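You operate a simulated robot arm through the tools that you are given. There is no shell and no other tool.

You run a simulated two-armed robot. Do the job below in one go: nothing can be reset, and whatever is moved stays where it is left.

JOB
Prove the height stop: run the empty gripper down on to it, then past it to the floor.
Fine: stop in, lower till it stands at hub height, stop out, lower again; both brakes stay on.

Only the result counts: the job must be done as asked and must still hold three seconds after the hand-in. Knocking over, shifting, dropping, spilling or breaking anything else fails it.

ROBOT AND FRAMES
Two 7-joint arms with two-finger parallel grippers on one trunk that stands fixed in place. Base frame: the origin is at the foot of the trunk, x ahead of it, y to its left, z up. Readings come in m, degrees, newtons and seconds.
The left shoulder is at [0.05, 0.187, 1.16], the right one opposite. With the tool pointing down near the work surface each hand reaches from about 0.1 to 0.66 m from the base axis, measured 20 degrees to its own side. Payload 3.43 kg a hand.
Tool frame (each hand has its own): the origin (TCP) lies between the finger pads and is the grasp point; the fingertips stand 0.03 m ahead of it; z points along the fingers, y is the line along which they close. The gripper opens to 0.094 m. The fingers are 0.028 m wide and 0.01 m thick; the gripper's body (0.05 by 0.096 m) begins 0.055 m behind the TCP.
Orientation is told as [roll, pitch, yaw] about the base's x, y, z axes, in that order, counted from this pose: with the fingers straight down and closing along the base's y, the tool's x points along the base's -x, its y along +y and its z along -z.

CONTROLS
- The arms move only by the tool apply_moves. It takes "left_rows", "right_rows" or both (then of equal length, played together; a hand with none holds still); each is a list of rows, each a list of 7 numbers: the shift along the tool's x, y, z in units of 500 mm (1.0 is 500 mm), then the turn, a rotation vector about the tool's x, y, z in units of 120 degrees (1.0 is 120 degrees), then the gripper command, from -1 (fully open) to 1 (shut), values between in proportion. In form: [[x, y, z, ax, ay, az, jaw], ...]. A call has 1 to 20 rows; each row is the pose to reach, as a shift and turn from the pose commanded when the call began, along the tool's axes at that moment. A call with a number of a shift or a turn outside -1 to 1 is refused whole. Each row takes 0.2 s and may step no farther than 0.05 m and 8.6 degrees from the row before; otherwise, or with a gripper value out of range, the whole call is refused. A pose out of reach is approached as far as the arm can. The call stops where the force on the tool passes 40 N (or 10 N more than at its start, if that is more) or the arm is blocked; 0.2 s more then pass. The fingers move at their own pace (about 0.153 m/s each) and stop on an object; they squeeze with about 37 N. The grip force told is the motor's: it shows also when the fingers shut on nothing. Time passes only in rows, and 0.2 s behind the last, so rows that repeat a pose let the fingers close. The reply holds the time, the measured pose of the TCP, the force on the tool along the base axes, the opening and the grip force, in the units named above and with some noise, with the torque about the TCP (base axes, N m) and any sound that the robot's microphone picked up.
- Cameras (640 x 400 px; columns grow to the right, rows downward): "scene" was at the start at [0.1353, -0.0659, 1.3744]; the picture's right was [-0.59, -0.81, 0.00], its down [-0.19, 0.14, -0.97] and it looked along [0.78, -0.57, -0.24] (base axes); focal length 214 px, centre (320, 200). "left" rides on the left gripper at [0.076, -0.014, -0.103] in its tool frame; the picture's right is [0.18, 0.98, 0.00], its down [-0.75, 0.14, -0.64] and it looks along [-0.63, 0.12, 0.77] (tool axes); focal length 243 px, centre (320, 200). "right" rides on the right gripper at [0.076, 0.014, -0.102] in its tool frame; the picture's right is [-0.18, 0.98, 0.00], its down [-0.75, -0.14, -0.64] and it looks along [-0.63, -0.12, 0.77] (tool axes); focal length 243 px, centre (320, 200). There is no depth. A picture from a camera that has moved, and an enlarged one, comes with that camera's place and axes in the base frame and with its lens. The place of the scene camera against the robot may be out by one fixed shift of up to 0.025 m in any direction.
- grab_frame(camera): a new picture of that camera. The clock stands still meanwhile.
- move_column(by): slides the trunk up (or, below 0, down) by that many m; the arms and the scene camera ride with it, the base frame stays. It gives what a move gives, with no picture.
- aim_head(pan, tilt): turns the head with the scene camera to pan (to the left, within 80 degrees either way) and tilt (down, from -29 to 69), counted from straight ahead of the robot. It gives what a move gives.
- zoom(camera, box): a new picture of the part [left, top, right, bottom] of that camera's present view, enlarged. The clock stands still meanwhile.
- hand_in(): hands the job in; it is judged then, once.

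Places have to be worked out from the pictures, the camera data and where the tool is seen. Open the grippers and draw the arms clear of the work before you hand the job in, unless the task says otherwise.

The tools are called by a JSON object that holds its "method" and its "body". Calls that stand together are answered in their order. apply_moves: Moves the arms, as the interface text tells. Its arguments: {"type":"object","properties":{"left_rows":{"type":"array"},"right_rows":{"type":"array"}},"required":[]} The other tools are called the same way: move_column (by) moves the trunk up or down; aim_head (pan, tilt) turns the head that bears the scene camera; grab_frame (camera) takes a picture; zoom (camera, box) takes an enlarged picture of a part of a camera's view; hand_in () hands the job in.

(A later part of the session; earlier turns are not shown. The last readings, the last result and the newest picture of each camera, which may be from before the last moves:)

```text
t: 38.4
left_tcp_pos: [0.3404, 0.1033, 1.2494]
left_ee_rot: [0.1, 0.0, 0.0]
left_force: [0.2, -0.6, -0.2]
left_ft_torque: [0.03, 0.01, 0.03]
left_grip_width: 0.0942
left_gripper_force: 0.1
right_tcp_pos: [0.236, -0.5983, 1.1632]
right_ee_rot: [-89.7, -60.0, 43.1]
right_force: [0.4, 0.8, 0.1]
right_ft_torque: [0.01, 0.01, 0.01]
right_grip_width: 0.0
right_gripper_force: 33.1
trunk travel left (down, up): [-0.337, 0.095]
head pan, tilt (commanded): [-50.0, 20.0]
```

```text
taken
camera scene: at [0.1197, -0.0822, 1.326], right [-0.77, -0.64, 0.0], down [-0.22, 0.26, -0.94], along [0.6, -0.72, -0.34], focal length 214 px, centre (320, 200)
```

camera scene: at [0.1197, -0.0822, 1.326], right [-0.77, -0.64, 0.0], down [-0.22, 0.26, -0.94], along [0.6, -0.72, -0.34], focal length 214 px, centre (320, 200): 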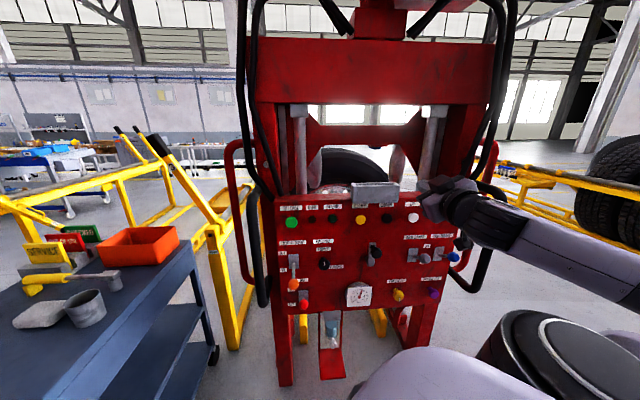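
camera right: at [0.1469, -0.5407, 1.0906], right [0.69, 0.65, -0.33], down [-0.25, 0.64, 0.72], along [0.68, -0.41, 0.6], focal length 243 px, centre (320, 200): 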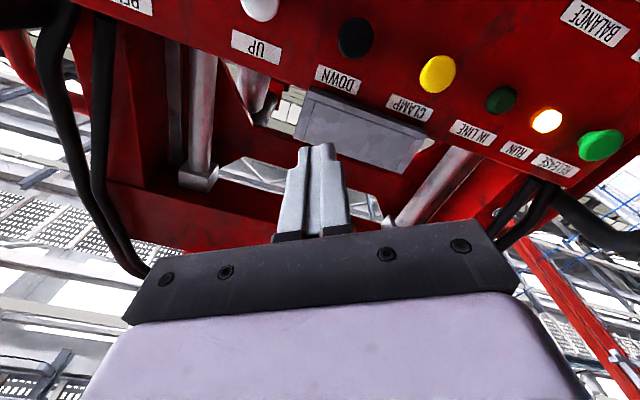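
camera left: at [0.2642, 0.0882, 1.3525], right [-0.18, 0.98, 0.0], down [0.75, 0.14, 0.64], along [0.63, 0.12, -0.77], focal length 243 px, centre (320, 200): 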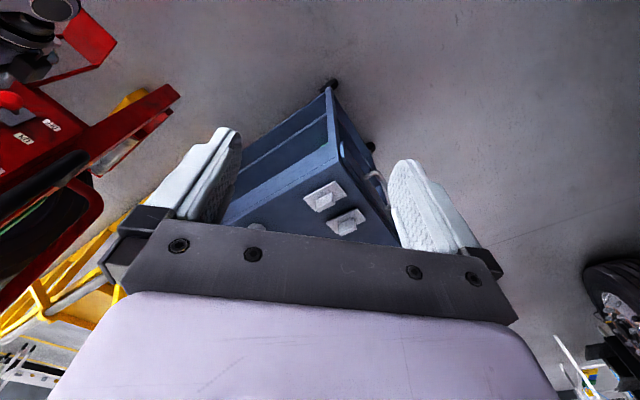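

The unit has moved only a little further and RUN looks dark, so it seems to stand on the stop. I zoom in to confirm the lamps and levers and wait one more second.

{"method": "zoom", "body": {"camera": "scene", "box": [270, 190, 350, 240]}}

{"method": "apply_moves", "body": {"right_rows": [[0, 0, 0, 0, 0, 0, 1], [0, 0, 0, 0, 0, 0, 1], [0, 0, 0, 0, 0, 0, 1], [0, 0, 0, 0, 0, 0, 1]]}}

{"method": "zoom", "body": {"camera": "scene", "box": [270, 190, 350, 240]}}

{"method": "zoom", "body": {"camera": "scene", "box": [270, 240, 350, 290]}}

{"method": "zoom", "body": {"camera": "scene", "box": [350, 200, 478, 280]}}

{"method": "zoom", "body": {"camera": "scene", "box": [240, 280, 432, 400]}}

```text
8.00 times, centred on (310, 215) of scene
camera zoom: at [0.1197, -0.0822, 1.326], right [-0.77, -0.64, 0.0], down [-0.22, 0.26, -0.94], along [0.6, -0.72, -0.34], focal length 1716 px, centre (400, 80)
```

zoom: 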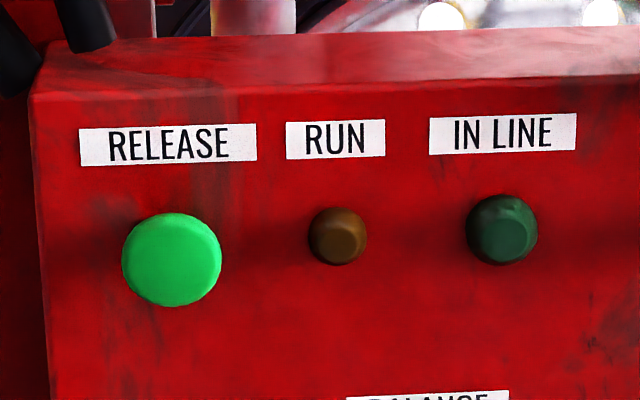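

```text
t: 39.4
left_tcp_pos: [0.3418, 0.1045, 1.2497]
left_ee_rot: [0.0, 0.1, -0.1]
left_force: [0.5, -0.3, -0.2]
left_ft_torque: [0.01, 0.01, 0.05]
left_grip_width: 0.0938
left_gripper_force: 0.1
right_tcp_pos: [0.2374, -0.5993, 1.1625]
right_ee_rot: [-89.8, -60.0, 43.2]
right_force: [-0.1, -0.7, 0.1]
right_ft_torque: [0.0, 0.02, -0.02]
right_grip_width: 0.0
right_gripper_force: 33.3
trunk travel left (down, up): [-0.337, 0.095]
head pan, tilt (commanded): [-50.0, 20.0]
```

```text
8.00 times, centred on (310, 215) of scene
camera zoom: at [0.1197, -0.0822, 1.326], right [-0.77, -0.64, 0.0], down [-0.22, 0.26, -0.94], along [0.6, -0.72, -0.34], focal length 1716 px, centre (400, 80)
```

zoom: 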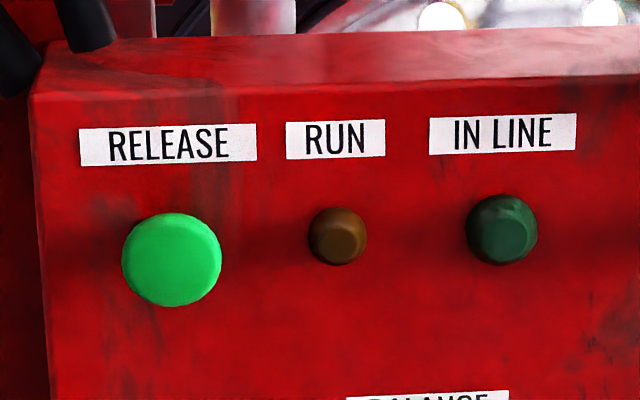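

```text
8.00 times, centred on (310, 265) of scene
camera zoom: at [0.1197, -0.0822, 1.326], right [-0.77, -0.64, 0.0], down [-0.22, 0.26, -0.94], along [0.6, -0.72, -0.34], focal length 1716 px, centre (400, -320)
```

zoom: 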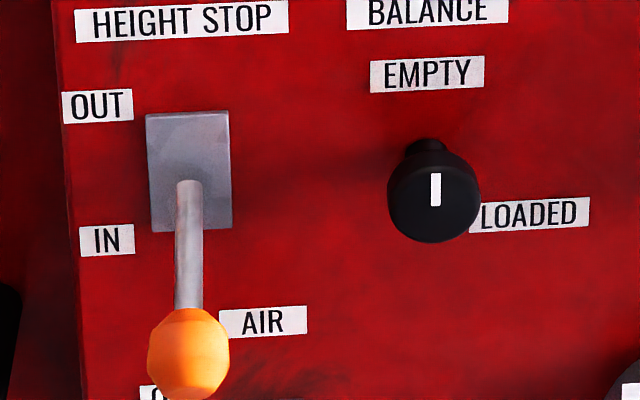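

```text
5.00 times, centred on (414, 240) of scene
camera zoom: at [0.1197, -0.0822, 1.326], right [-0.77, -0.64, 0.0], down [-0.22, 0.26, -0.94], along [0.6, -0.72, -0.34], focal length 1072 px, centre (-150, 0)
```

zoom: 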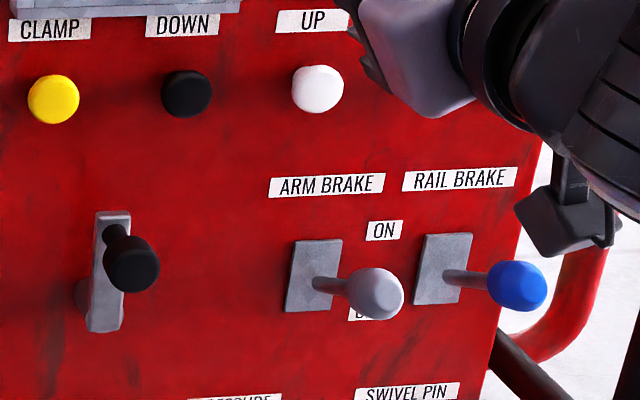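

```text
3.33 times, centred on (336, 340) of scene
camera zoom: at [0.1197, -0.0822, 1.326], right [-0.77, -0.64, 0.0], down [-0.22, 0.26, -0.94], along [0.6, -0.72, -0.34], focal length 715 px, centre (267, -267)
```

zoom: 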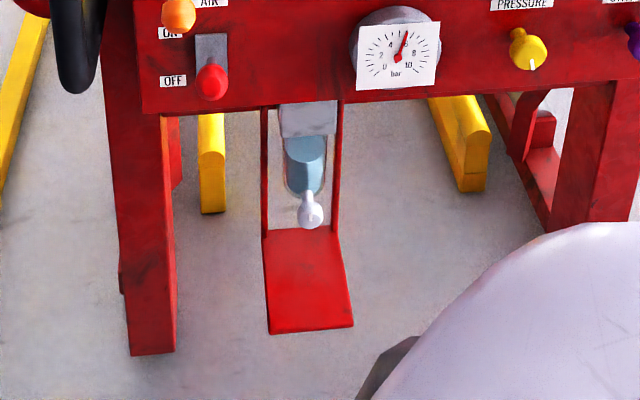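

The unit stopped on the height stop: RUN is out, and the panel is about 0.153 m lower (DOWN now near z 1.004). The feet are still some 0.12 m off the floor, both brakes are ON, and BALANCE is on EMPTY. Next the lever must go back to OUT, with its knob now near z 0.81, so I lower the trunk with the hand held clear, the left hand staying well above the cart top (z about 0.8).

{"method": "move_column", "body": {"by": -0.12}}

{"method": "grab_frame", "body": {"camera": "scene"}}

{"method": "grab_frame", "body": {"camera": "left"}}

{"method": "grab_frame", "body": {"camera": "right"}}

```text
t: 40.9
left_tcp_pos: [0.3413, 0.1035, 1.13]
left_ee_rot: [0.0, 0.1, 0.1]
left_force: [-0.3, -0.4, 0.5]
left_ft_torque: [0.0, -0.01, -0.04]
left_grip_width: 0.0939
left_gripper_force: 0.1
right_tcp_pos: [0.237, -0.5983, 1.0434]
right_ee_rot: [-89.7, -60.0, 43.1]
right_force: [-0.7, 0.8, -0.5]
right_ft_torque: [0.05, -0.01, 0.02]
right_grip_width: 0.0
right_gripper_force: 32.6
trunk travel left (down, up): [-0.217, 0.215]
head pan, tilt (commanded): [-50.0, 20.0]
```

```text
taken
camera scene: at [0.1197, -0.0821, 1.206], right [-0.77, -0.64, 0.0], down [-0.22, 0.26, -0.94], along [0.6, -0.72, -0.34], focal length 214 px, centre (320, 200)
```

scene: 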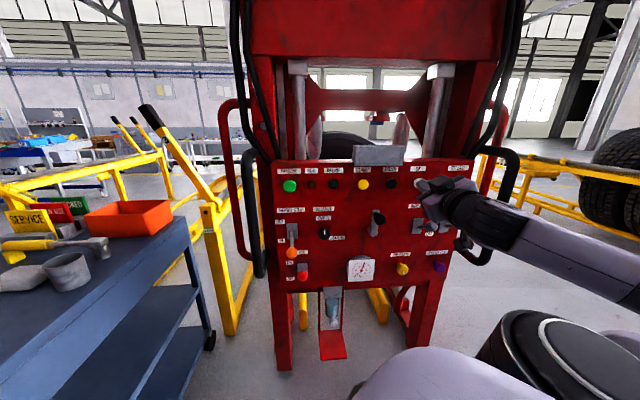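

```text
taken
camera left: at [0.264, 0.0883, 1.2326], right [-0.18, 0.98, 0.0], down [0.75, 0.14, 0.64], along [0.63, 0.12, -0.77], focal length 243 px, centre (320, 200)
```

left: 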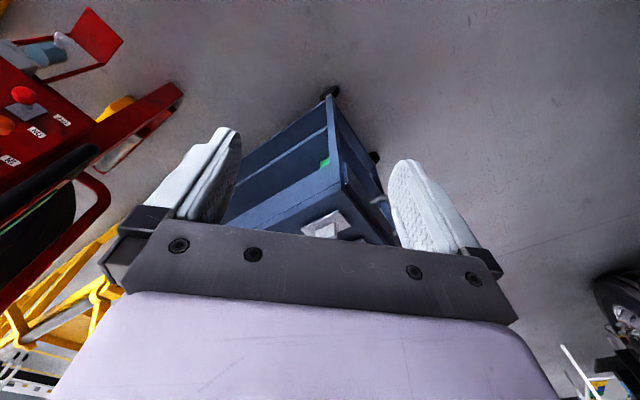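

```text
taken
camera right: at [0.1469, -0.5407, 0.9706], right [0.69, 0.65, -0.33], down [-0.25, 0.64, 0.72], along [0.68, -0.41, 0.6], focal length 243 px, centre (320, 200)
```

right: 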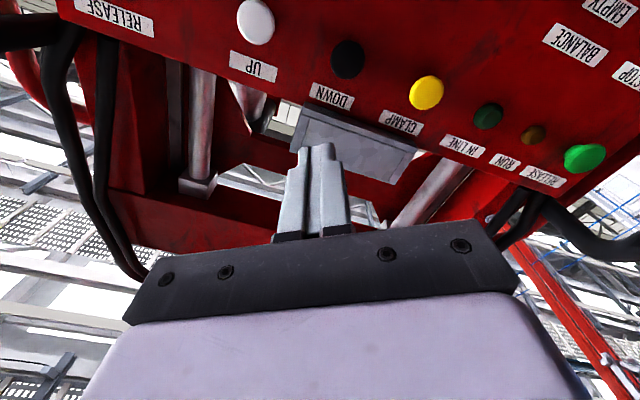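

Wrist rays put DOWN at z 1.005 now, so the whole panel dropped by 0.152 m. I lower the trunk another 0.12 m so that the stop lever comes into easy reach.

{"method": "move_column", "body": {"by": -0.12}}

{"method": "apply_moves", "body": {"right_rows": [[-0.031, 0.0533, 0, 0, 0, -0.05, 1], [-0.062, 0.1066, 0, 0, 0, -0.1, 1], [-0.092, 0.16, 0, 0, 0, -0.15, 1], [-0.123, 0.2132, 0, 0, 0, -0.2, 1], [-0.154, 0.2665, 0, 0, 0, -0.25, 1], [-0.185, 0.32, 0, 0, 0, -0.3, 1], [-0.216, 0.373, 0, 0, 0, -0.35, 1], [-0.246, 0.4264, 0, 0, 0, -0.4, 1], [-0.277, 0.48, 0, 0, 0, -0.45, 1], [-0.308, 0.533, 0, 0, 0, -0.5, 1], [-0.308, 0.533, 0, 0, 0, -0.5, 1]]}}

{"method": "grab_frame", "body": {"camera": "scene"}}

{"method": "grab_frame", "body": {"camera": "right"}}

```text
t: 42.4
left_tcp_pos: [0.3415, 0.1044, 1.0099]
left_ee_rot: [0.0, 0.1, 0.0]
left_force: [-0.2, -0.2, 0.3]
left_ft_torque: [-0.03, -0.01, -0.04]
left_grip_width: 0.094
left_gripper_force: 0.0
right_tcp_pos: [0.236, -0.598, 0.9219]
right_ee_rot: [-89.8, -60.0, 43.1]
right_force: [0.3, -1.2, 0.2]
right_ft_torque: [-0.01, 0.04, 0.01]
right_grip_width: 0.0
right_gripper_force: 32.8
trunk travel left (down, up): [-0.097, 0.335]
head pan, tilt (commanded): [-50.0, 20.0]
```

```text
t: 44.8
left_tcp_pos: [0.3414, 0.1038, 1.0095]
left_ee_rot: [-0.1, 0.0, 0.0]
left_force: [-0.5, 0.2, 0.4]
left_ft_torque: [-0.01, -0.01, 0.0]
left_grip_width: 0.0938
left_gripper_force: 0.0
right_tcp_pos: [0.4625, -0.3865, 0.9235]
right_ee_rot: [-89.9, 0.0, 43.3]
right_force: [0.1, -0.6, -0.7]
right_ft_torque: [-0.02, -0.01, 0.02]
right_grip_width: 0.0002
right_gripper_force: 33.5
right hand out of reach, approached as far as the arm can: row 1, 2, 3, 4, 5, 6
trunk travel left (down, up): [-0.097, 0.335]
head pan, tilt (commanded): [-50.0, 20.0]
```

```text
taken
camera scene: at [0.12, -0.0822, 1.0859], right [-0.77, -0.64, 0.0], down [-0.22, 0.26, -0.94], along [0.6, -0.72, -0.34], focal length 214 px, centre (320, 200)
```

scene: 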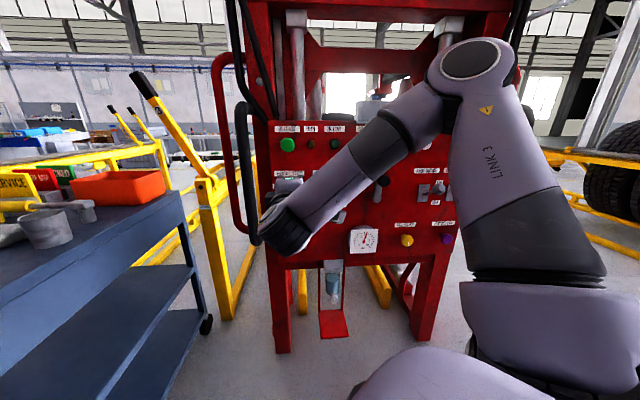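

```text
taken
camera right: at [0.3356, -0.3641, 0.91], right [0.13, 0.13, -0.98], down [0.11, 0.98, 0.14], along [0.99, -0.13, 0.12], focal length 243 px, centre (320, 200)
```

right: 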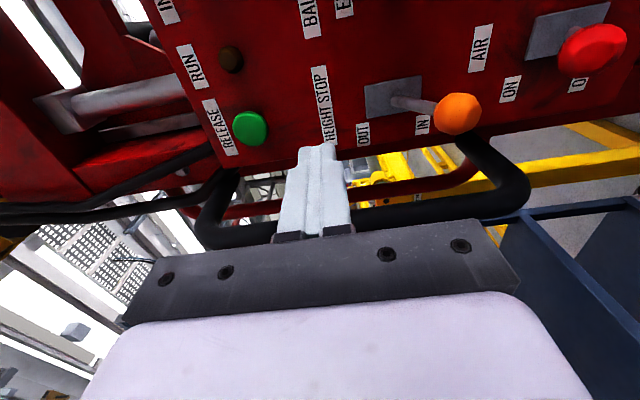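

The stop knob (IN) is at about [0.543, -0.448, 0.811], and the hand is back in its earlier arm shape at [0.463, -0.387, 0.924]. I open the jaws to 55 mm and go to a stand-off in front of the knob.

{"method": "apply_moves", "body": {"right_rows": [[-0.006, 0.045, 0, 0, 0, 0, -0.17], [-0.013, 0.09, 0, 0, 0, 0, -0.17], [-0.02, 0.135, 0, 0, 0, 0, -0.17], [-0.027, 0.18, 0, 0, 0, 0, -0.17], [-0.033, 0.224, 0.02, 0, 0, 0, -0.17], [-0.033, 0.224, 0.05, 0, 0, 0, -0.17], [-0.033, 0.224, 0.05, 0, 0, 0, -0.17]]}}

{"method": "grab_frame", "body": {"camera": "right"}}

```text
t: 46.4
left_tcp_pos: [0.3417, 0.1035, 1.0107]
left_ee_rot: [0.0, 0.0, 0.0]
left_force: [-0.1, 0.4, -0.9]
left_ft_torque: [-0.05, -0.01, -0.02]
left_grip_width: 0.0942
left_gripper_force: 0.1
right_tcp_pos: [0.4889, -0.3943, 0.8116]
right_ee_rot: [-89.9, 0.1, 43.3]
right_force: [0.6, -0.1, -0.3]
right_ft_torque: [-0.01, 0.0, 0.0]
right_grip_width: 0.0551
right_gripper_force: 0.1
trunk travel left (down, up): [-0.097, 0.335]
head pan, tilt (commanded): [-50.0, 20.0]
```

```text
taken
camera right: at [0.3634, -0.3716, 0.7979], right [0.13, 0.13, -0.98], down [0.11, 0.98, 0.14], along [0.99, -0.13, 0.12], focal length 243 px, centre (320, 200)
```

right: 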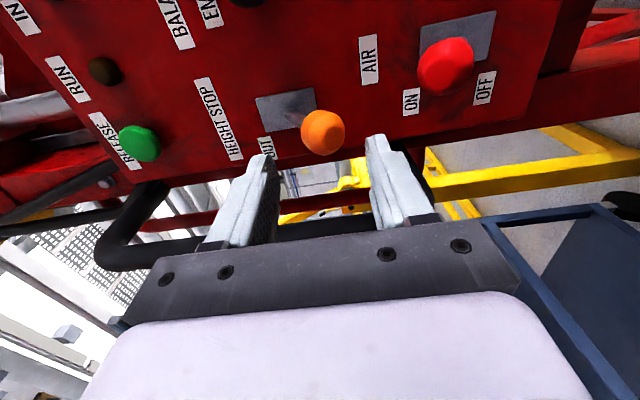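

The knob is level with the jaws (z 0.8115 against TCP 0.8116). I slide forward 0.067 m to straddle it and then check.

{"method": "apply_moves", "body": {"right_rows": [[-0.006, 0, 0.03, 0, 0, 0, -0.17], [-0.006, 0, 0.065, 0, 0, 0, -0.17], [-0.006, 0, 0.1, 0, 0, 0, -0.17], [-0.006, 0, 0.134, 0, 0, 0, -0.17], [-0.006, 0, 0.134, 0, 0, 0, -0.17]]}}

{"method": "grab_frame", "body": {"camera": "right"}}

```text
t: 47.6
left_tcp_pos: [0.3406, 0.1032, 1.0101]
left_ee_rot: [-0.1, 0.0, 0.0]
left_force: [0.6, -0.6, -0.5]
left_ft_torque: [-0.04, -0.01, -0.03]
left_grip_width: 0.0942
left_gripper_force: 0.1
right_tcp_pos: [0.5383, -0.4408, 0.8108]
right_ee_rot: [-89.9, 0.0, 43.3]
right_force: [-0.1, 0.2, 0.5]
right_ft_torque: [0.01, 0.0, -0.01]
right_grip_width: 0.0551
right_gripper_force: 0.0
trunk travel left (down, up): [-0.097, 0.335]
head pan, tilt (commanded): [-50.0, 20.0]
```

```text
taken
camera right: at [0.4112, -0.4186, 0.7977], right [0.13, 0.13, -0.98], down [0.11, 0.98, 0.14], along [0.99, -0.13, 0.12], focal length 243 px, centre (320, 200)
```

right: 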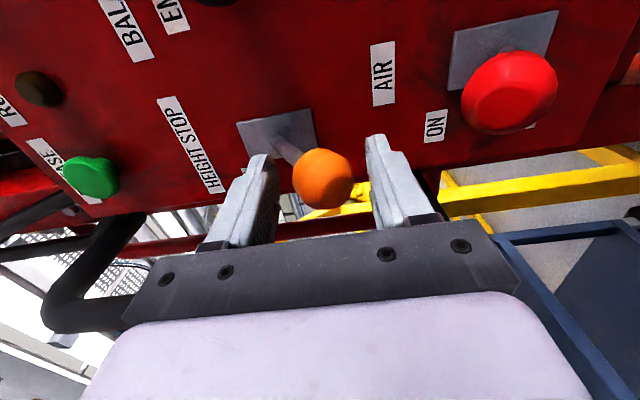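

The knob is between the jaws with clearance on both sides. I lift it up toward OUT by about 0.08 m, in force-limited steps.

{"method": "apply_moves", "body": {"right_rows": [[0, -0.025, 0, 0, 0, 0, -0.17], [0, -0.05, 0, 0, 0, 0, -0.17], [0, -0.075, 0, 0, 0, 0, -0.17], [0, -0.1, 0, 0, 0, 0, -0.17], [0, -0.125, 0, 0, 0, 0, -0.17], [0, -0.15, 0, 0, 0, 0, -0.17], [0, -0.16, 0, 0, 0, 0, -0.17], [0, -0.16, 0, 0, 0, 0, -0.17]]}}

{"method": "grab_frame", "body": {"camera": "right"}}

{"method": "grab_frame", "body": {"camera": "scene"}}

```text
t: 49.4
left_tcp_pos: [0.3418, 0.1024, 1.0096]
left_ee_rot: [-0.1, -0.1, 0.0]
left_force: [-0.1, -0.6, 0.0]
left_ft_torque: [-0.02, 0.01, -0.02]
left_grip_width: 0.094
left_gripper_force: 0.1
right_tcp_pos: [0.5375, -0.4405, 0.8914]
right_ee_rot: [-89.9, 0.0, 43.3]
right_force: [-0.7, 0.9, -3.5]
right_ft_torque: [0.0, 0.13, -0.05]
right_grip_width: 0.0566
right_gripper_force: 1.1
trunk travel left (down, up): [-0.097, 0.335]
head pan, tilt (commanded): [-50.0, 20.0]
```

```text
taken
camera right: at [0.4114, -0.4181, 0.8773], right [0.13, 0.13, -0.98], down [0.11, 0.98, 0.14], along [0.99, -0.13, 0.12], focal length 243 px, centre (320, 200)
```

right: 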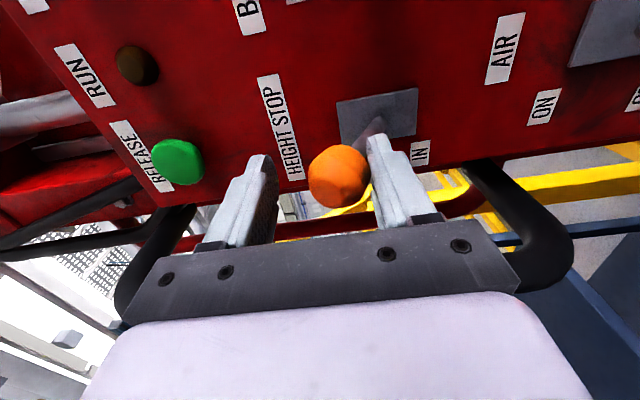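

```text
taken
camera scene: at [0.1199, -0.0823, 1.0859], right [-0.77, -0.64, 0.0], down [-0.22, 0.26, -0.94], along [0.6, -0.72, -0.34], focal length 214 px, centre (320, 200)
```

scene: 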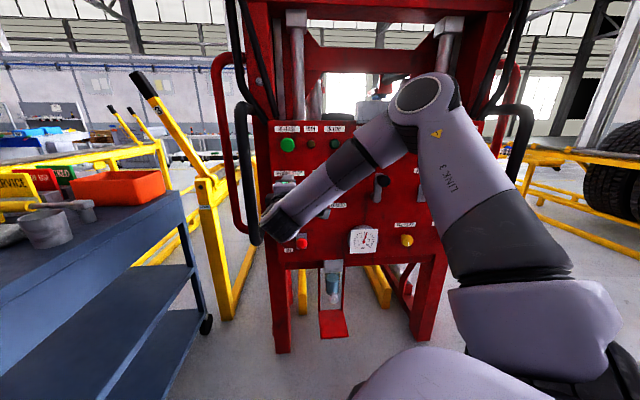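

The knob is now at z 0.881, exactly where OUT should be (1.032 less the 0.152 drop), with about 3.5 N against its end stop. I ease down a few mm to free it and withdraw straight back.

{"method": "apply_moves", "body": {"right_rows": [[0, 0.018, 0, 0, 0, 0, -0.17], [0, 0.018, -0.05, 0, 0, 0, -0.17], [0, 0.018, -0.12, 0, 0, 0, -0.17], [0, 0.018, -0.19, 0, 0, 0, -0.17], [0, 0.018, -0.19, 0, 0, 0, -0.17]]}}

{"method": "grab_frame", "body": {"camera": "right"}}

{"method": "grab_frame", "body": {"camera": "scene"}}

```text
t: 50.6
left_tcp_pos: [0.3396, 0.1035, 1.0102]
left_ee_rot: [-0.1, -0.1, -0.1]
left_force: [0.0, 0.1, -0.1]
left_ft_torque: [0.01, -0.04, 0.02]
left_grip_width: 0.0939
left_gripper_force: 0.0
right_tcp_pos: [0.4721, -0.3695, 0.8828]
right_ee_rot: [-89.9, -0.1, 43.3]
right_force: [0.5, 0.2, 0.7]
right_ft_torque: [0.02, 0.02, 0.02]
right_grip_width: 0.0548
right_gripper_force: 0.1
trunk travel left (down, up): [-0.097, 0.335]
head pan, tilt (commanded): [-50.0, 20.0]
```

```text
taken
camera right: at [0.3459, -0.348, 0.8696], right [0.13, 0.13, -0.98], down [0.11, 0.98, 0.14], along [0.98, -0.13, 0.12], focal length 243 px, centre (320, 200)
```

right: 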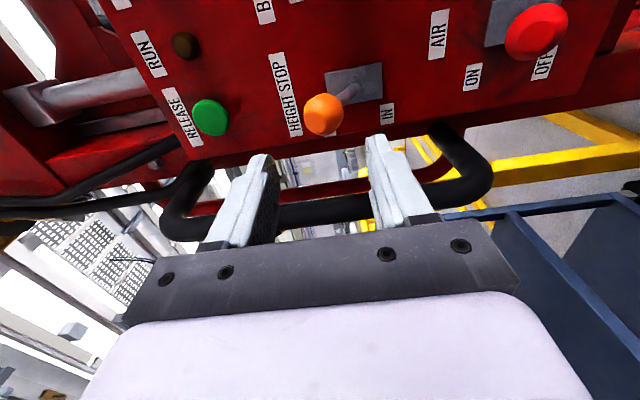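

```text
taken
camera scene: at [0.1197, -0.0821, 1.086], right [-0.77, -0.64, 0.0], down [-0.22, 0.26, -0.94], along [0.6, -0.72, -0.34], focal length 214 px, centre (320, 200)
```

scene: 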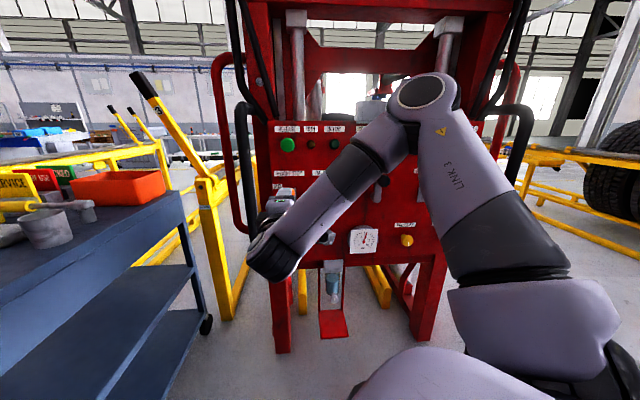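

The HEIGHT STOP lever stays OUT after release. I raise the trunk 0.088 m to bring back the arm geometry that worked before, then bring the closed fingers in front of DOWN (lateral 0.223, z 1.005) with the +60° roll.

{"method": "move_column", "body": {"by": 0.088}}

{"method": "apply_moves", "body": {"right_rows": [[0, -0.035, -0.02, 0, 0, 0, 1], [0.03, -0.068, -0.03, 0, 0, 0.03, 1], [0.09, -0.068, -0.03, 0, 0, 0.08, 1], [0.15, -0.068, -0.03, 0, 0, 0.13, 1], [0.21, -0.068, -0.03, 0, 0, 0.18, 1], [0.27, -0.068, -0.03, 0, 0, 0.23, 1], [0.33, -0.068, -0.03, 0, 0, 0.28, 1], [0.39, -0.068, -0.03, 0, 0, 0.33, 1], [0.45, -0.068, -0.03, 0, 0, 0.38, 1], [0.51, -0.068, -0.03, 0, 0, 0.43, 1], [0.57, -0.068, -0.03, 0, 0, 0.48, 1], [0.627, -0.068, -0.03, 0, 0, 0.5, 1], [0.627, -0.068, -0.03, 0, 0, 0.5, 1]]}}

{"method": "grab_frame", "body": {"camera": "right"}}

{"method": "grab_frame", "body": {"camera": "scene"}}

```text
t: 51.8
left_tcp_pos: [0.341, 0.103, 1.0975]
left_ee_rot: [0.0, 0.0, 0.0]
left_force: [-0.2, 0.3, 0.2]
left_ft_torque: [-0.01, -0.01, 0.0]
left_grip_width: 0.0941
left_gripper_force: 0.0
right_tcp_pos: [0.4731, -0.371, 0.9709]
right_ee_rot: [-89.8, 0.0, 43.3]
right_force: [-0.2, -0.1, 0.5]
right_ft_torque: [-0.01, -0.03, -0.02]
right_grip_width: 0.0549
right_gripper_force: 0.2
trunk travel left (down, up): [-0.185, 0.247]
head pan, tilt (commanded): [-50.0, 20.0]
```

```text
t: 54.6
left_tcp_pos: [0.3407, 0.1039, 1.0981]
left_ee_rot: [-0.1, 0.1, 0.0]
left_force: [-0.7, 0.0, -1.3]
left_ft_torque: [-0.04, -0.02, -0.03]
left_grip_width: 0.0941
left_gripper_force: 0.1
right_tcp_pos: [0.2417, -0.5965, 1.0107]
right_ee_rot: [-90.0, -60.1, 43.1]
right_force: [-0.1, -0.1, 0.3]
right_ft_torque: [0.02, 0.01, -0.01]
right_grip_width: 0.0001
right_gripper_force: 32.7
right hand out of reach, approached as far as the arm can: row 5, 6, 7, 8, 9, 10, 11, 12, 13
trunk travel left (down, up): [-0.185, 0.247]
head pan, tilt (commanded): [-50.0, 20.0]
```

```text
taken
camera right: at [0.1514, -0.5393, 0.938], right [0.69, 0.65, -0.33], down [-0.26, 0.64, 0.72], along [0.68, -0.41, 0.6], focal length 243 px, centre (320, 200)
```

right: 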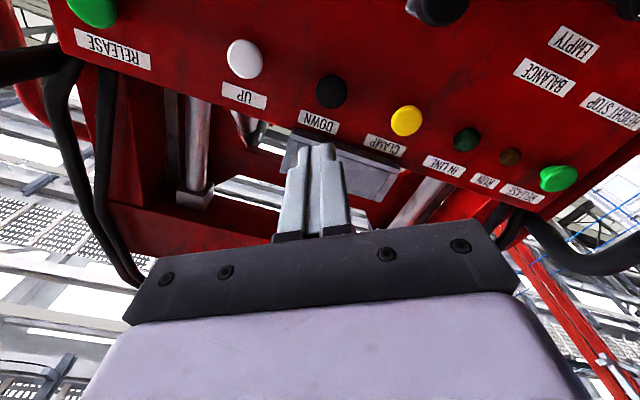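

```text
taken
camera scene: at [0.1196, -0.082, 1.174], right [-0.77, -0.64, 0.0], down [-0.22, 0.26, -0.94], along [0.6, -0.72, -0.34], focal length 214 px, centre (320, 200)
```

scene: 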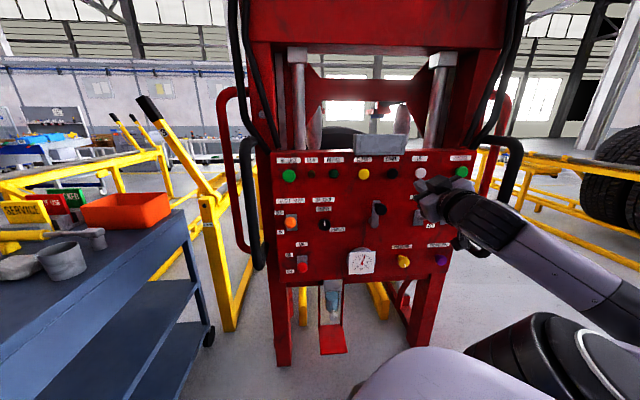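

The hand is in front of the panel at lateral 0.233, z 1.011, and DOWN is confirmed at [0.355, -0.703, 1.004]. I shift about 10 mm left and 6 mm down and advance to about 10 mm before the button.

{"method": "apply_moves", "body": {"right_rows": [[0.0018, 0.023, 0.0, 0, 0, 0, 1], [0.0018, 0.023, 0.05, 0, 0, 0, 1], [0.0018, 0.023, 0.1, 0, 0, 0, 1], [0.0018, 0.023, 0.15, 0, 0, 0, 1], [0.0018, 0.023, 0.19, 0, 0, 0, 1], [0.0018, 0.023, 0.22, 0, 0, 0, 1], [0.0018, 0.023, 0.22, 0, 0, 0, 1]]}}

{"method": "grab_frame", "body": {"camera": "right"}}

{"method": "zoom", "body": {"camera": "scene", "box": [340, 140, 440, 202]}}

{"method": "zoom", "body": {"camera": "scene", "box": [265, 190, 361, 250]}}

```text
t: 56.2
left_tcp_pos: [0.3412, 0.1033, 1.0984]
left_ee_rot: [0.0, 0.0, 0.0]
left_force: [-0.3, -0.4, 0.0]
left_ft_torque: [-0.02, -0.05, 0.0]
left_grip_width: 0.0942
left_gripper_force: 0.1
right_tcp_pos: [0.3236, -0.6697, 1.0033]
right_ee_rot: [-89.7, -60.0, 43.1]
right_force: [-0.5, -0.4, -0.5]
right_ft_torque: [-0.03, 0.03, 0.01]
right_grip_width: 0.0
right_gripper_force: 32.7
right hand out of reach, approached as far as the arm can: row 1
trunk travel left (down, up): [-0.185, 0.247]
head pan, tilt (commanded): [-50.0, 20.0]
```

```text
taken
camera right: at [0.2342, -0.613, 0.9309], right [0.69, 0.65, -0.33], down [-0.25, 0.64, 0.72], along [0.68, -0.41, 0.6], focal length 243 px, centre (320, 200)
```

right: 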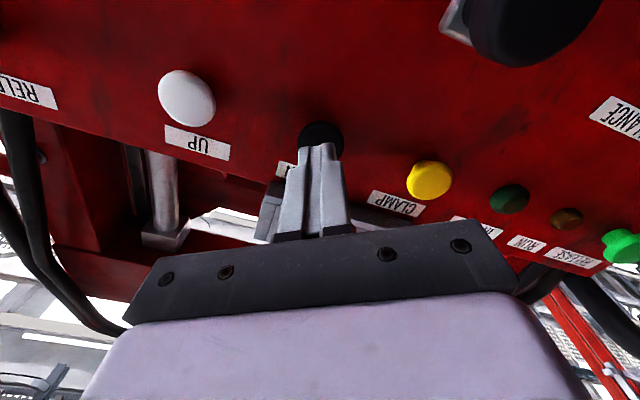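

```text
6.40 times, centred on (390, 171) of scene
camera zoom: at [0.1198, -0.0822, 1.174], right [-0.77, -0.64, 0.0], down [-0.22, 0.26, -0.94], along [0.6, -0.72, -0.34], focal length 1373 px, centre (-128, 386)
```

zoom: 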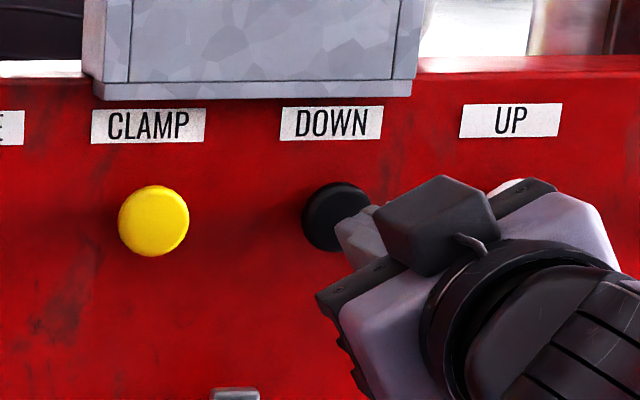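

```text
6.67 times, centred on (313, 220) of scene
camera zoom: at [0.1198, -0.0822, 1.174], right [-0.77, -0.64, 0.0], down [-0.22, 0.26, -0.94], along [0.6, -0.72, -0.34], focal length 1430 px, centre (367, 67)
```

zoom: 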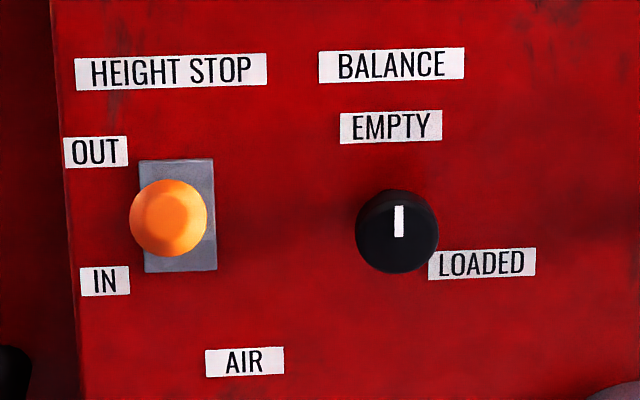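

The stop reads OUT and BALANCE is on EMPTY, with the fingertips centred on DOWN (lateral 0.223, z 1.003). I press through to the click depth, then withdraw right away so that the unit is free to move.

{"method": "apply_moves", "body": {"right_rows": [[0, 0, 0.03, 0, 0, 0, 1], [0, 0, 0.048, 0, 0, 0, 1], [0, 0, 0.058, 0, 0, 0, 1], [0, 0, 0.066, 0, 0, 0, 1], [0, 0, 0.07, 0, 0, 0, 1], [0, 0, 0.07, 0, 0, 0, 1], [0, 0, -0.025, 0, 0, 0, 1], [0, 0, -0.12, 0, 0, 0, 1], [0, 0, -0.21, 0, 0, 0, 1]]}}

{"method": "grab_frame", "body": {"camera": "scene"}}

```text
t: 57.4
left_tcp_pos: [0.3391, 0.1042, 1.1001]
left_ee_rot: [0.0, -0.1, 0.0]
left_force: [0.5, 0.0, -0.3]
left_ft_torque: [-0.03, -0.02, 0.0]
left_grip_width: 0.094
left_gripper_force: 0.1
right_tcp_pos: [0.3444, -0.693, 1.0034]
right_ee_rot: [-89.7, -60.0, 43.2]
right_force: [-22.2, 19.1, -3.7]
right_ft_torque: [-0.17, 0.05, 0.1]
right_grip_width: 0.0
right_gripper_force: 33.0
trunk travel left (down, up): [-0.185, 0.247]
head pan, tilt (commanded): [-50.0, 20.0]
heard: click
stopped in row 5 (right hand): the force on the tool passed its limit at 43 N (the readings are from after the stop); the commanded pose is now the measured one
```

```text
taken
camera scene: at [0.1177, -0.0807, 1.1744], right [-0.77, -0.64, 0.0], down [-0.22, 0.26, -0.94], along [0.6, -0.72, -0.34], focal length 214 px, centre (320, 200)
```

scene: 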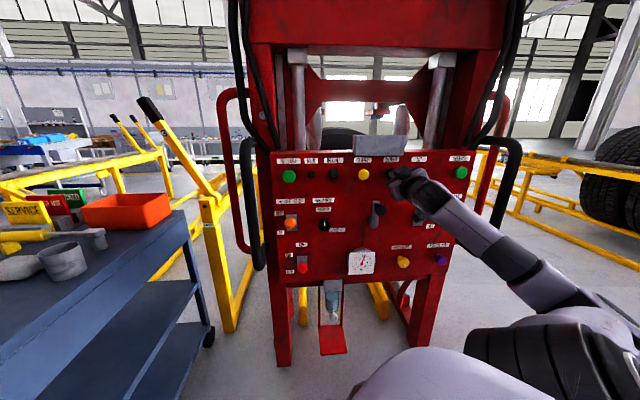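

The click was heard and the button bottomed (brief 43 N stop). I withdraw straight back now and hold clear.

{"method": "apply_moves", "body": {"right_rows": [[0, 0, -0.09, 0, 0, 0, 1], [0, 0, -0.18, 0, 0, 0, 1], [0, 0, -0.27, 0, 0, 0, 1], [0, 0, -0.3, 0, 0, 0, 1], [0, 0, -0.3, 0, 0, 0, 1]]}}

{"method": "grab_frame", "body": {"camera": "scene"}}

```text
t: 58.6
left_tcp_pos: [0.3407, 0.1046, 1.0972]
left_ee_rot: [0.1, 0.0, -0.1]
left_force: [0.0, -0.2, 0.1]
left_ft_torque: [-0.03, -0.02, 0.01]
left_grip_width: 0.0941
left_gripper_force: 0.0
right_tcp_pos: [0.2473, -0.5954, 1.0051]
right_ee_rot: [-89.3, -60.1, 42.9]
right_force: [-0.5, 0.7, -0.4]
right_ft_torque: [0.01, 0.0, -0.01]
right_grip_width: 0.0
right_gripper_force: 33.4
right hand out of reach, approached as far as the arm can: row 4, 5
trunk travel left (down, up): [-0.185, 0.247]
head pan, tilt (commanded): [-50.0, 20.0]
```

```text
taken
camera scene: at [0.1197, -0.0822, 1.174], right [-0.77, -0.64, 0.0], down [-0.22, 0.26, -0.94], along [0.6, -0.72, -0.34], focal length 214 px, centre (320, 200)
```

scene: 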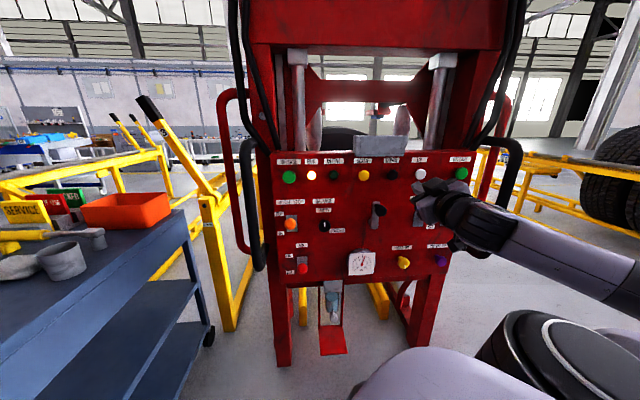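

RUN is lit again, so the second lowering has started. I hold the hand clear and wait.

{"method": "apply_moves", "body": {"right_rows": [[0, 0, 0, 0, 0, 0, 1], [0, 0, 0, 0, 0, 0, 1], [0, 0, 0, 0, 0, 0, 1], [0, 0, 0, 0, 0, 0, 1], [0, 0, 0, 0, 0, 0, 1], [0, 0, 0, 0, 0, 0, 1], [0, 0, 0, 0, 0, 0, 1], [0, 0, 0, 0, 0, 0, 1], [0, 0, 0, 0, 0, 0, 1], [0, 0, 0, 0, 0, 0, 1]]}}

{"method": "grab_frame", "body": {"camera": "scene"}}

```text
t: 60.8
left_tcp_pos: [0.342, 0.1033, 1.0987]
left_ee_rot: [0.1, 0.0, 0.0]
left_force: [0.5, -0.1, -0.2]
left_ft_torque: [0.01, -0.01, 0.01]
left_grip_width: 0.0938
left_gripper_force: 0.0
right_tcp_pos: [0.2473, -0.5959, 1.0027]
right_ee_rot: [-89.3, -60.1, 42.8]
right_force: [-0.3, -0.5, 0.8]
right_ft_torque: [-0.04, -0.03, -0.02]
right_grip_width: 0.0
right_gripper_force: 33.0
trunk travel left (down, up): [-0.185, 0.247]
head pan, tilt (commanded): [-50.0, 20.0]
```

```text
taken
camera scene: at [0.1197, -0.0822, 1.174], right [-0.77, -0.64, 0.0], down [-0.22, 0.26, -0.94], along [0.6, -0.72, -0.34], focal length 214 px, centre (320, 200)
```

scene: 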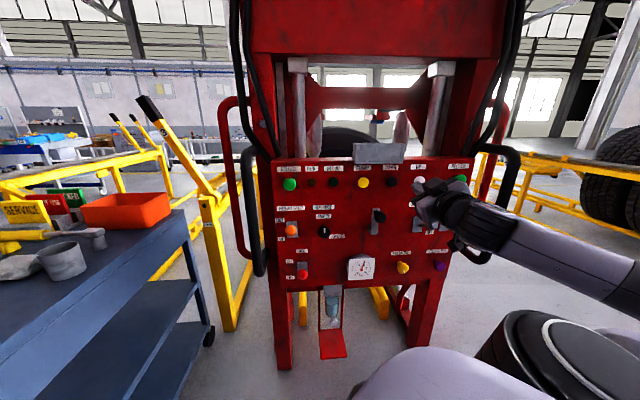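

The unit came down only about 8 px more and RUN seems dark again. I zoom on the lamps and the feet to see whether it has really reached the floor.

{"method": "zoom", "body": {"camera": "scene", "box": [265, 155, 361, 215]}}

{"method": "zoom", "body": {"camera": "scene", "box": [240, 260, 464, 400]}}

{"method": "apply_moves", "body": {"right_rows": [[0, 0, 0, 0, 0, 0, 1], [0, 0, 0, 0, 0, 0, 1], [0, 0, 0, 0, 0, 0, 1], [0, 0, 0, 0, 0, 0, 1], [0, 0, 0, 0, 0, 0, 1]]}}

{"method": "grab_frame", "body": {"camera": "scene"}}

{"method": "zoom", "body": {"camera": "left", "box": [0, 0, 240, 150]}}

```text
6.67 times, centred on (313, 185) of scene
camera zoom: at [0.1197, -0.0822, 1.174], right [-0.77, -0.64, 0.0], down [-0.22, 0.26, -0.94], along [0.6, -0.72, -0.34], focal length 1430 px, centre (367, 300)
```

zoom: 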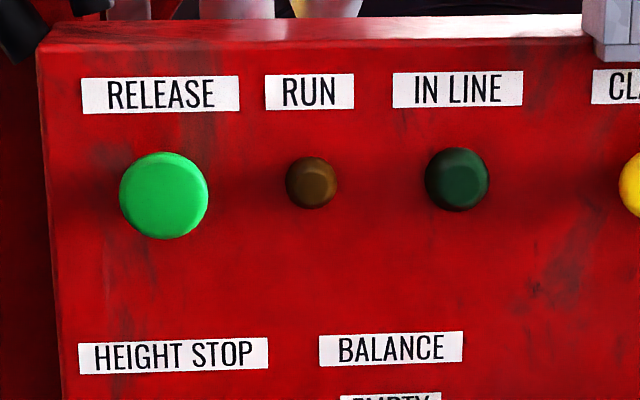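

```text
2.86 times, centred on (352, 330) of scene
camera zoom: at [0.1197, -0.0822, 1.174], right [-0.77, -0.64, 0.0], down [-0.22, 0.26, -0.94], along [0.6, -0.72, -0.34], focal length 613 px, centre (229, -171)
```

zoom: 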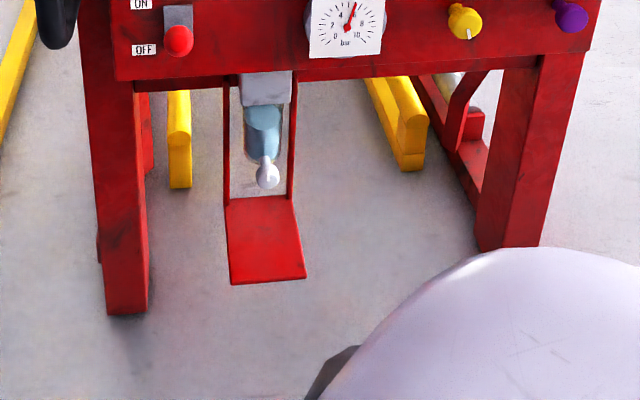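

```text
t: 62.0
left_tcp_pos: [0.3404, 0.1027, 1.097]
left_ee_rot: [0.0, 0.0, 0.0]
left_force: [0.6, 0.6, -0.3]
left_ft_torque: [0.03, -0.03, 0.0]
left_grip_width: 0.0942
left_gripper_force: 0.0
right_tcp_pos: [0.2463, -0.5962, 1.0046]
right_ee_rot: [-89.3, -59.9, 42.8]
right_force: [-0.4, -0.5, 0.3]
right_ft_torque: [0.0, 0.02, -0.02]
right_grip_width: 0.0001
right_gripper_force: 32.5
trunk travel left (down, up): [-0.185, 0.247]
head pan, tilt (commanded): [-50.0, 20.0]
```

```text
taken
camera scene: at [0.1197, -0.0822, 1.174], right [-0.77, -0.64, 0.0], down [-0.22, 0.26, -0.94], along [0.6, -0.72, -0.34], focal length 214 px, centre (320, 200)
```

scene: 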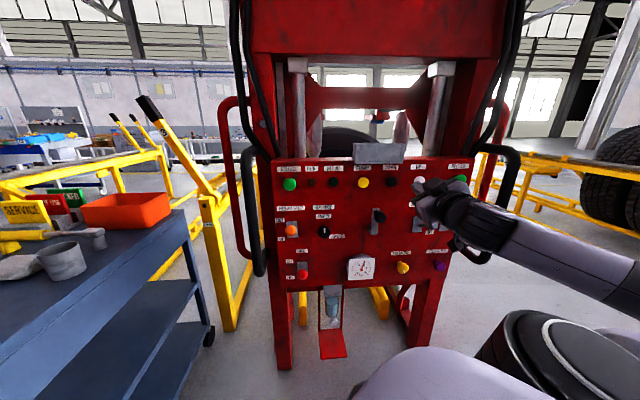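

```text
2.67 times, centred on (120, 75) of left
camera zoom: at [0.264, 0.0883, 1.2005], right [-0.18, 0.98, 0.0], down [0.75, 0.14, 0.64], along [0.63, 0.12, -0.77], focal length 647 px, centre (853, 533)
```

zoom: 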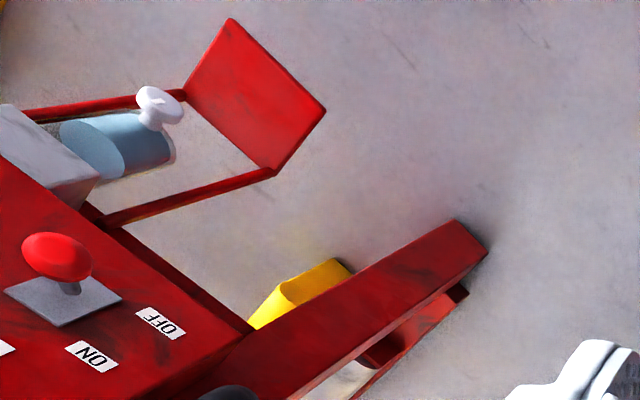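

RUN is out and the panel is steady. Crossing the scene and left-wrist rays puts the leg's bottom corner at z about 0 ± 0.03, so it should be standing on the floor, and I zoom on the feet to confirm contact.

{"method": "zoom", "body": {"camera": "scene", "box": [255, 345, 319, 385]}}

{"method": "zoom", "body": {"camera": "scene", "box": [390, 310, 470, 360]}}

{"method": "zoom", "body": {"camera": "left", "box": [130, 60, 210, 110]}}

{"method": "zoom", "body": {"camera": "scene", "box": [350, 195, 478, 275]}}

{"method": "zoom", "body": {"camera": "scene", "box": [265, 205, 393, 285]}}

```text
10.00 times, centred on (287, 365) of scene
camera zoom: at [0.1197, -0.0822, 1.174], right [-0.77, -0.64, 0.0], down [-0.22, 0.26, -0.94], along [0.6, -0.72, -0.34], focal length 2145 px, centre (650, -1450)
```

zoom: 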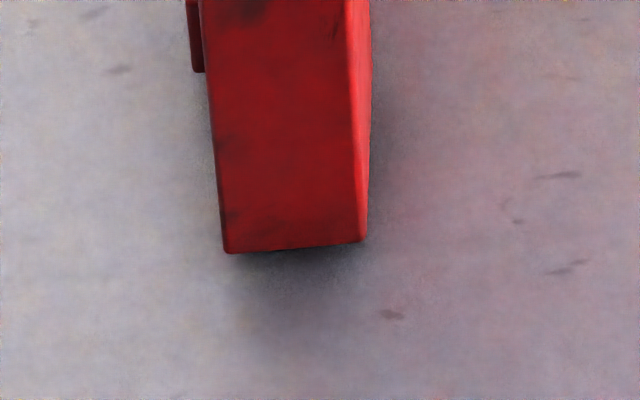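

```text
8.00 times, centred on (430, 335) of scene
camera zoom: at [0.1197, -0.0822, 1.174], right [-0.77, -0.64, 0.0], down [-0.22, 0.26, -0.94], along [0.6, -0.72, -0.34], focal length 1716 px, centre (-560, -880)
```

zoom: 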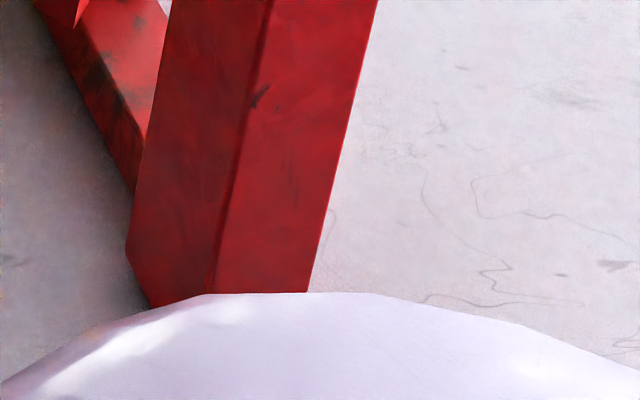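

```text
8.00 times, centred on (170, 85) of left
camera zoom: at [0.264, 0.0883, 1.2005], right [-0.18, 0.98, 0.0], down [0.75, 0.14, 0.64], along [0.63, 0.12, -0.77], focal length 1941 px, centre (1520, 1120)
```

zoom: 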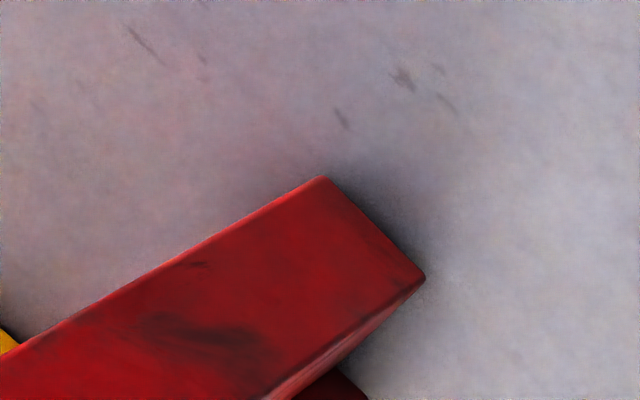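

```text
5.00 times, centred on (414, 235) of scene
camera zoom: at [0.1197, -0.0822, 1.174], right [-0.77, -0.64, 0.0], down [-0.22, 0.26, -0.94], along [0.6, -0.72, -0.34], focal length 1072 px, centre (-150, 25)
```

zoom: 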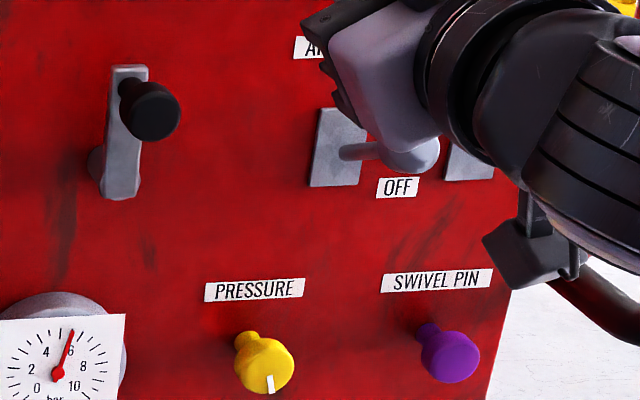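

```text
5.00 times, centred on (329, 245) of scene
camera zoom: at [0.1197, -0.0822, 1.174], right [-0.77, -0.64, 0.0], down [-0.22, 0.26, -0.94], along [0.6, -0.72, -0.34], focal length 1072 px, centre (275, -25)
```

zoom: 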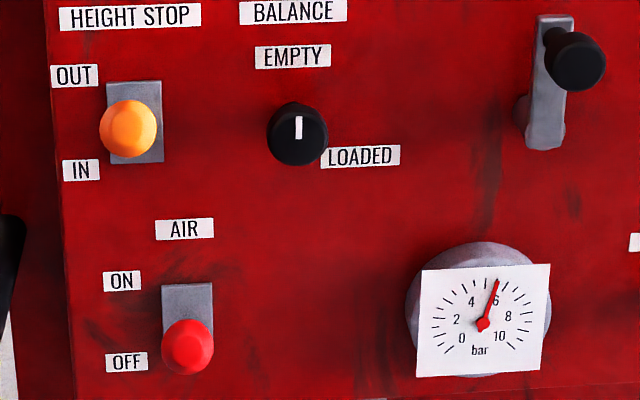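

The feet now show a close contact shadow that wasn't there before, and the second move was about 27 mm, after which RUN went out by itself. To confirm floor contact with a better baseline, I open the jaws, raise the trunk 0.19 m along the same clear path as before, and view the feet from there.

{"method": "apply_moves", "body": {"right_rows": [[0, 0, 0, 0, 0, 0, -1], [0, 0, 0, 0, 0, 0, -1]]}}

{"method": "move_column", "body": {"by": 0.19}}

{"method": "grab_frame", "body": {"camera": "scene"}}

{"method": "zoom", "body": {"camera": "scene", "box": [255, 360, 319, 400]}}

```text
t: 62.6
left_tcp_pos: [0.3413, 0.1038, 1.0983]
left_ee_rot: [0.0, 0.0, -0.1]
left_force: [0.4, -0.7, -0.2]
left_ft_torque: [-0.01, 0.01, 0.0]
left_grip_width: 0.094
left_gripper_force: 0.1
right_tcp_pos: [0.2464, -0.596, 1.0042]
right_ee_rot: [-89.3, -59.9, 42.8]
right_force: [0.7, -0.5, -0.4]
right_ft_torque: [0.0, -0.02, 0.0]
right_grip_width: 0.0938
right_gripper_force: 0.1
trunk travel left (down, up): [-0.185, 0.247]
head pan, tilt (commanded): [-50.0, 20.0]
```

```text
t: 64.7
left_tcp_pos: [0.3403, 0.1032, 1.2888]
left_ee_rot: [0.0, -0.1, 0.0]
left_force: [0.3, 0.4, 0.0]
left_ft_torque: [-0.02, -0.01, 0.01]
left_grip_width: 0.094
left_gripper_force: 0.0
right_tcp_pos: [0.2462, -0.5959, 1.1938]
right_ee_rot: [-89.3, -60.0, 42.7]
right_force: [0.0, -0.3, -0.6]
right_ft_torque: [0.01, 0.02, 0.02]
right_grip_width: 0.0939
right_gripper_force: 0.0
trunk travel left (down, up): [-0.375, 0.057]
head pan, tilt (commanded): [-50.0, 20.0]
```

```text
taken
camera scene: at [0.1198, -0.0822, 1.3639], right [-0.77, -0.64, 0.0], down [-0.22, 0.26, -0.94], along [0.6, -0.72, -0.34], focal length 214 px, centre (320, 200)
```

scene: 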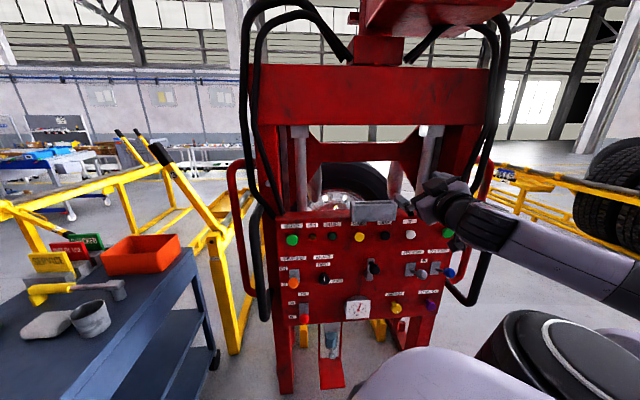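

```text
10.00 times, centred on (287, 380) of scene
camera zoom: at [0.1198, -0.0822, 1.3639], right [-0.77, -0.64, 0.0], down [-0.22, 0.26, -0.94], along [0.6, -0.72, -0.34], focal length 2145 px, centre (650, -1600)
```

zoom: 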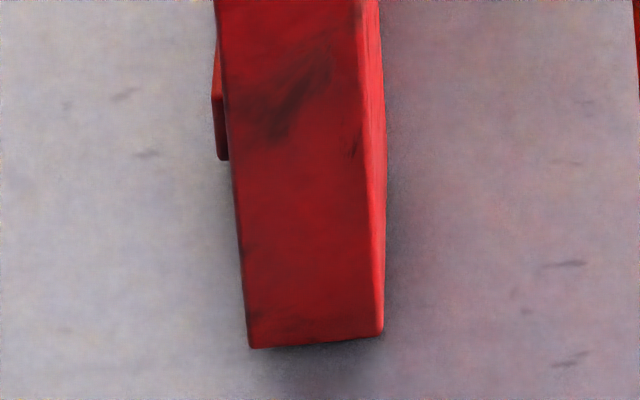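

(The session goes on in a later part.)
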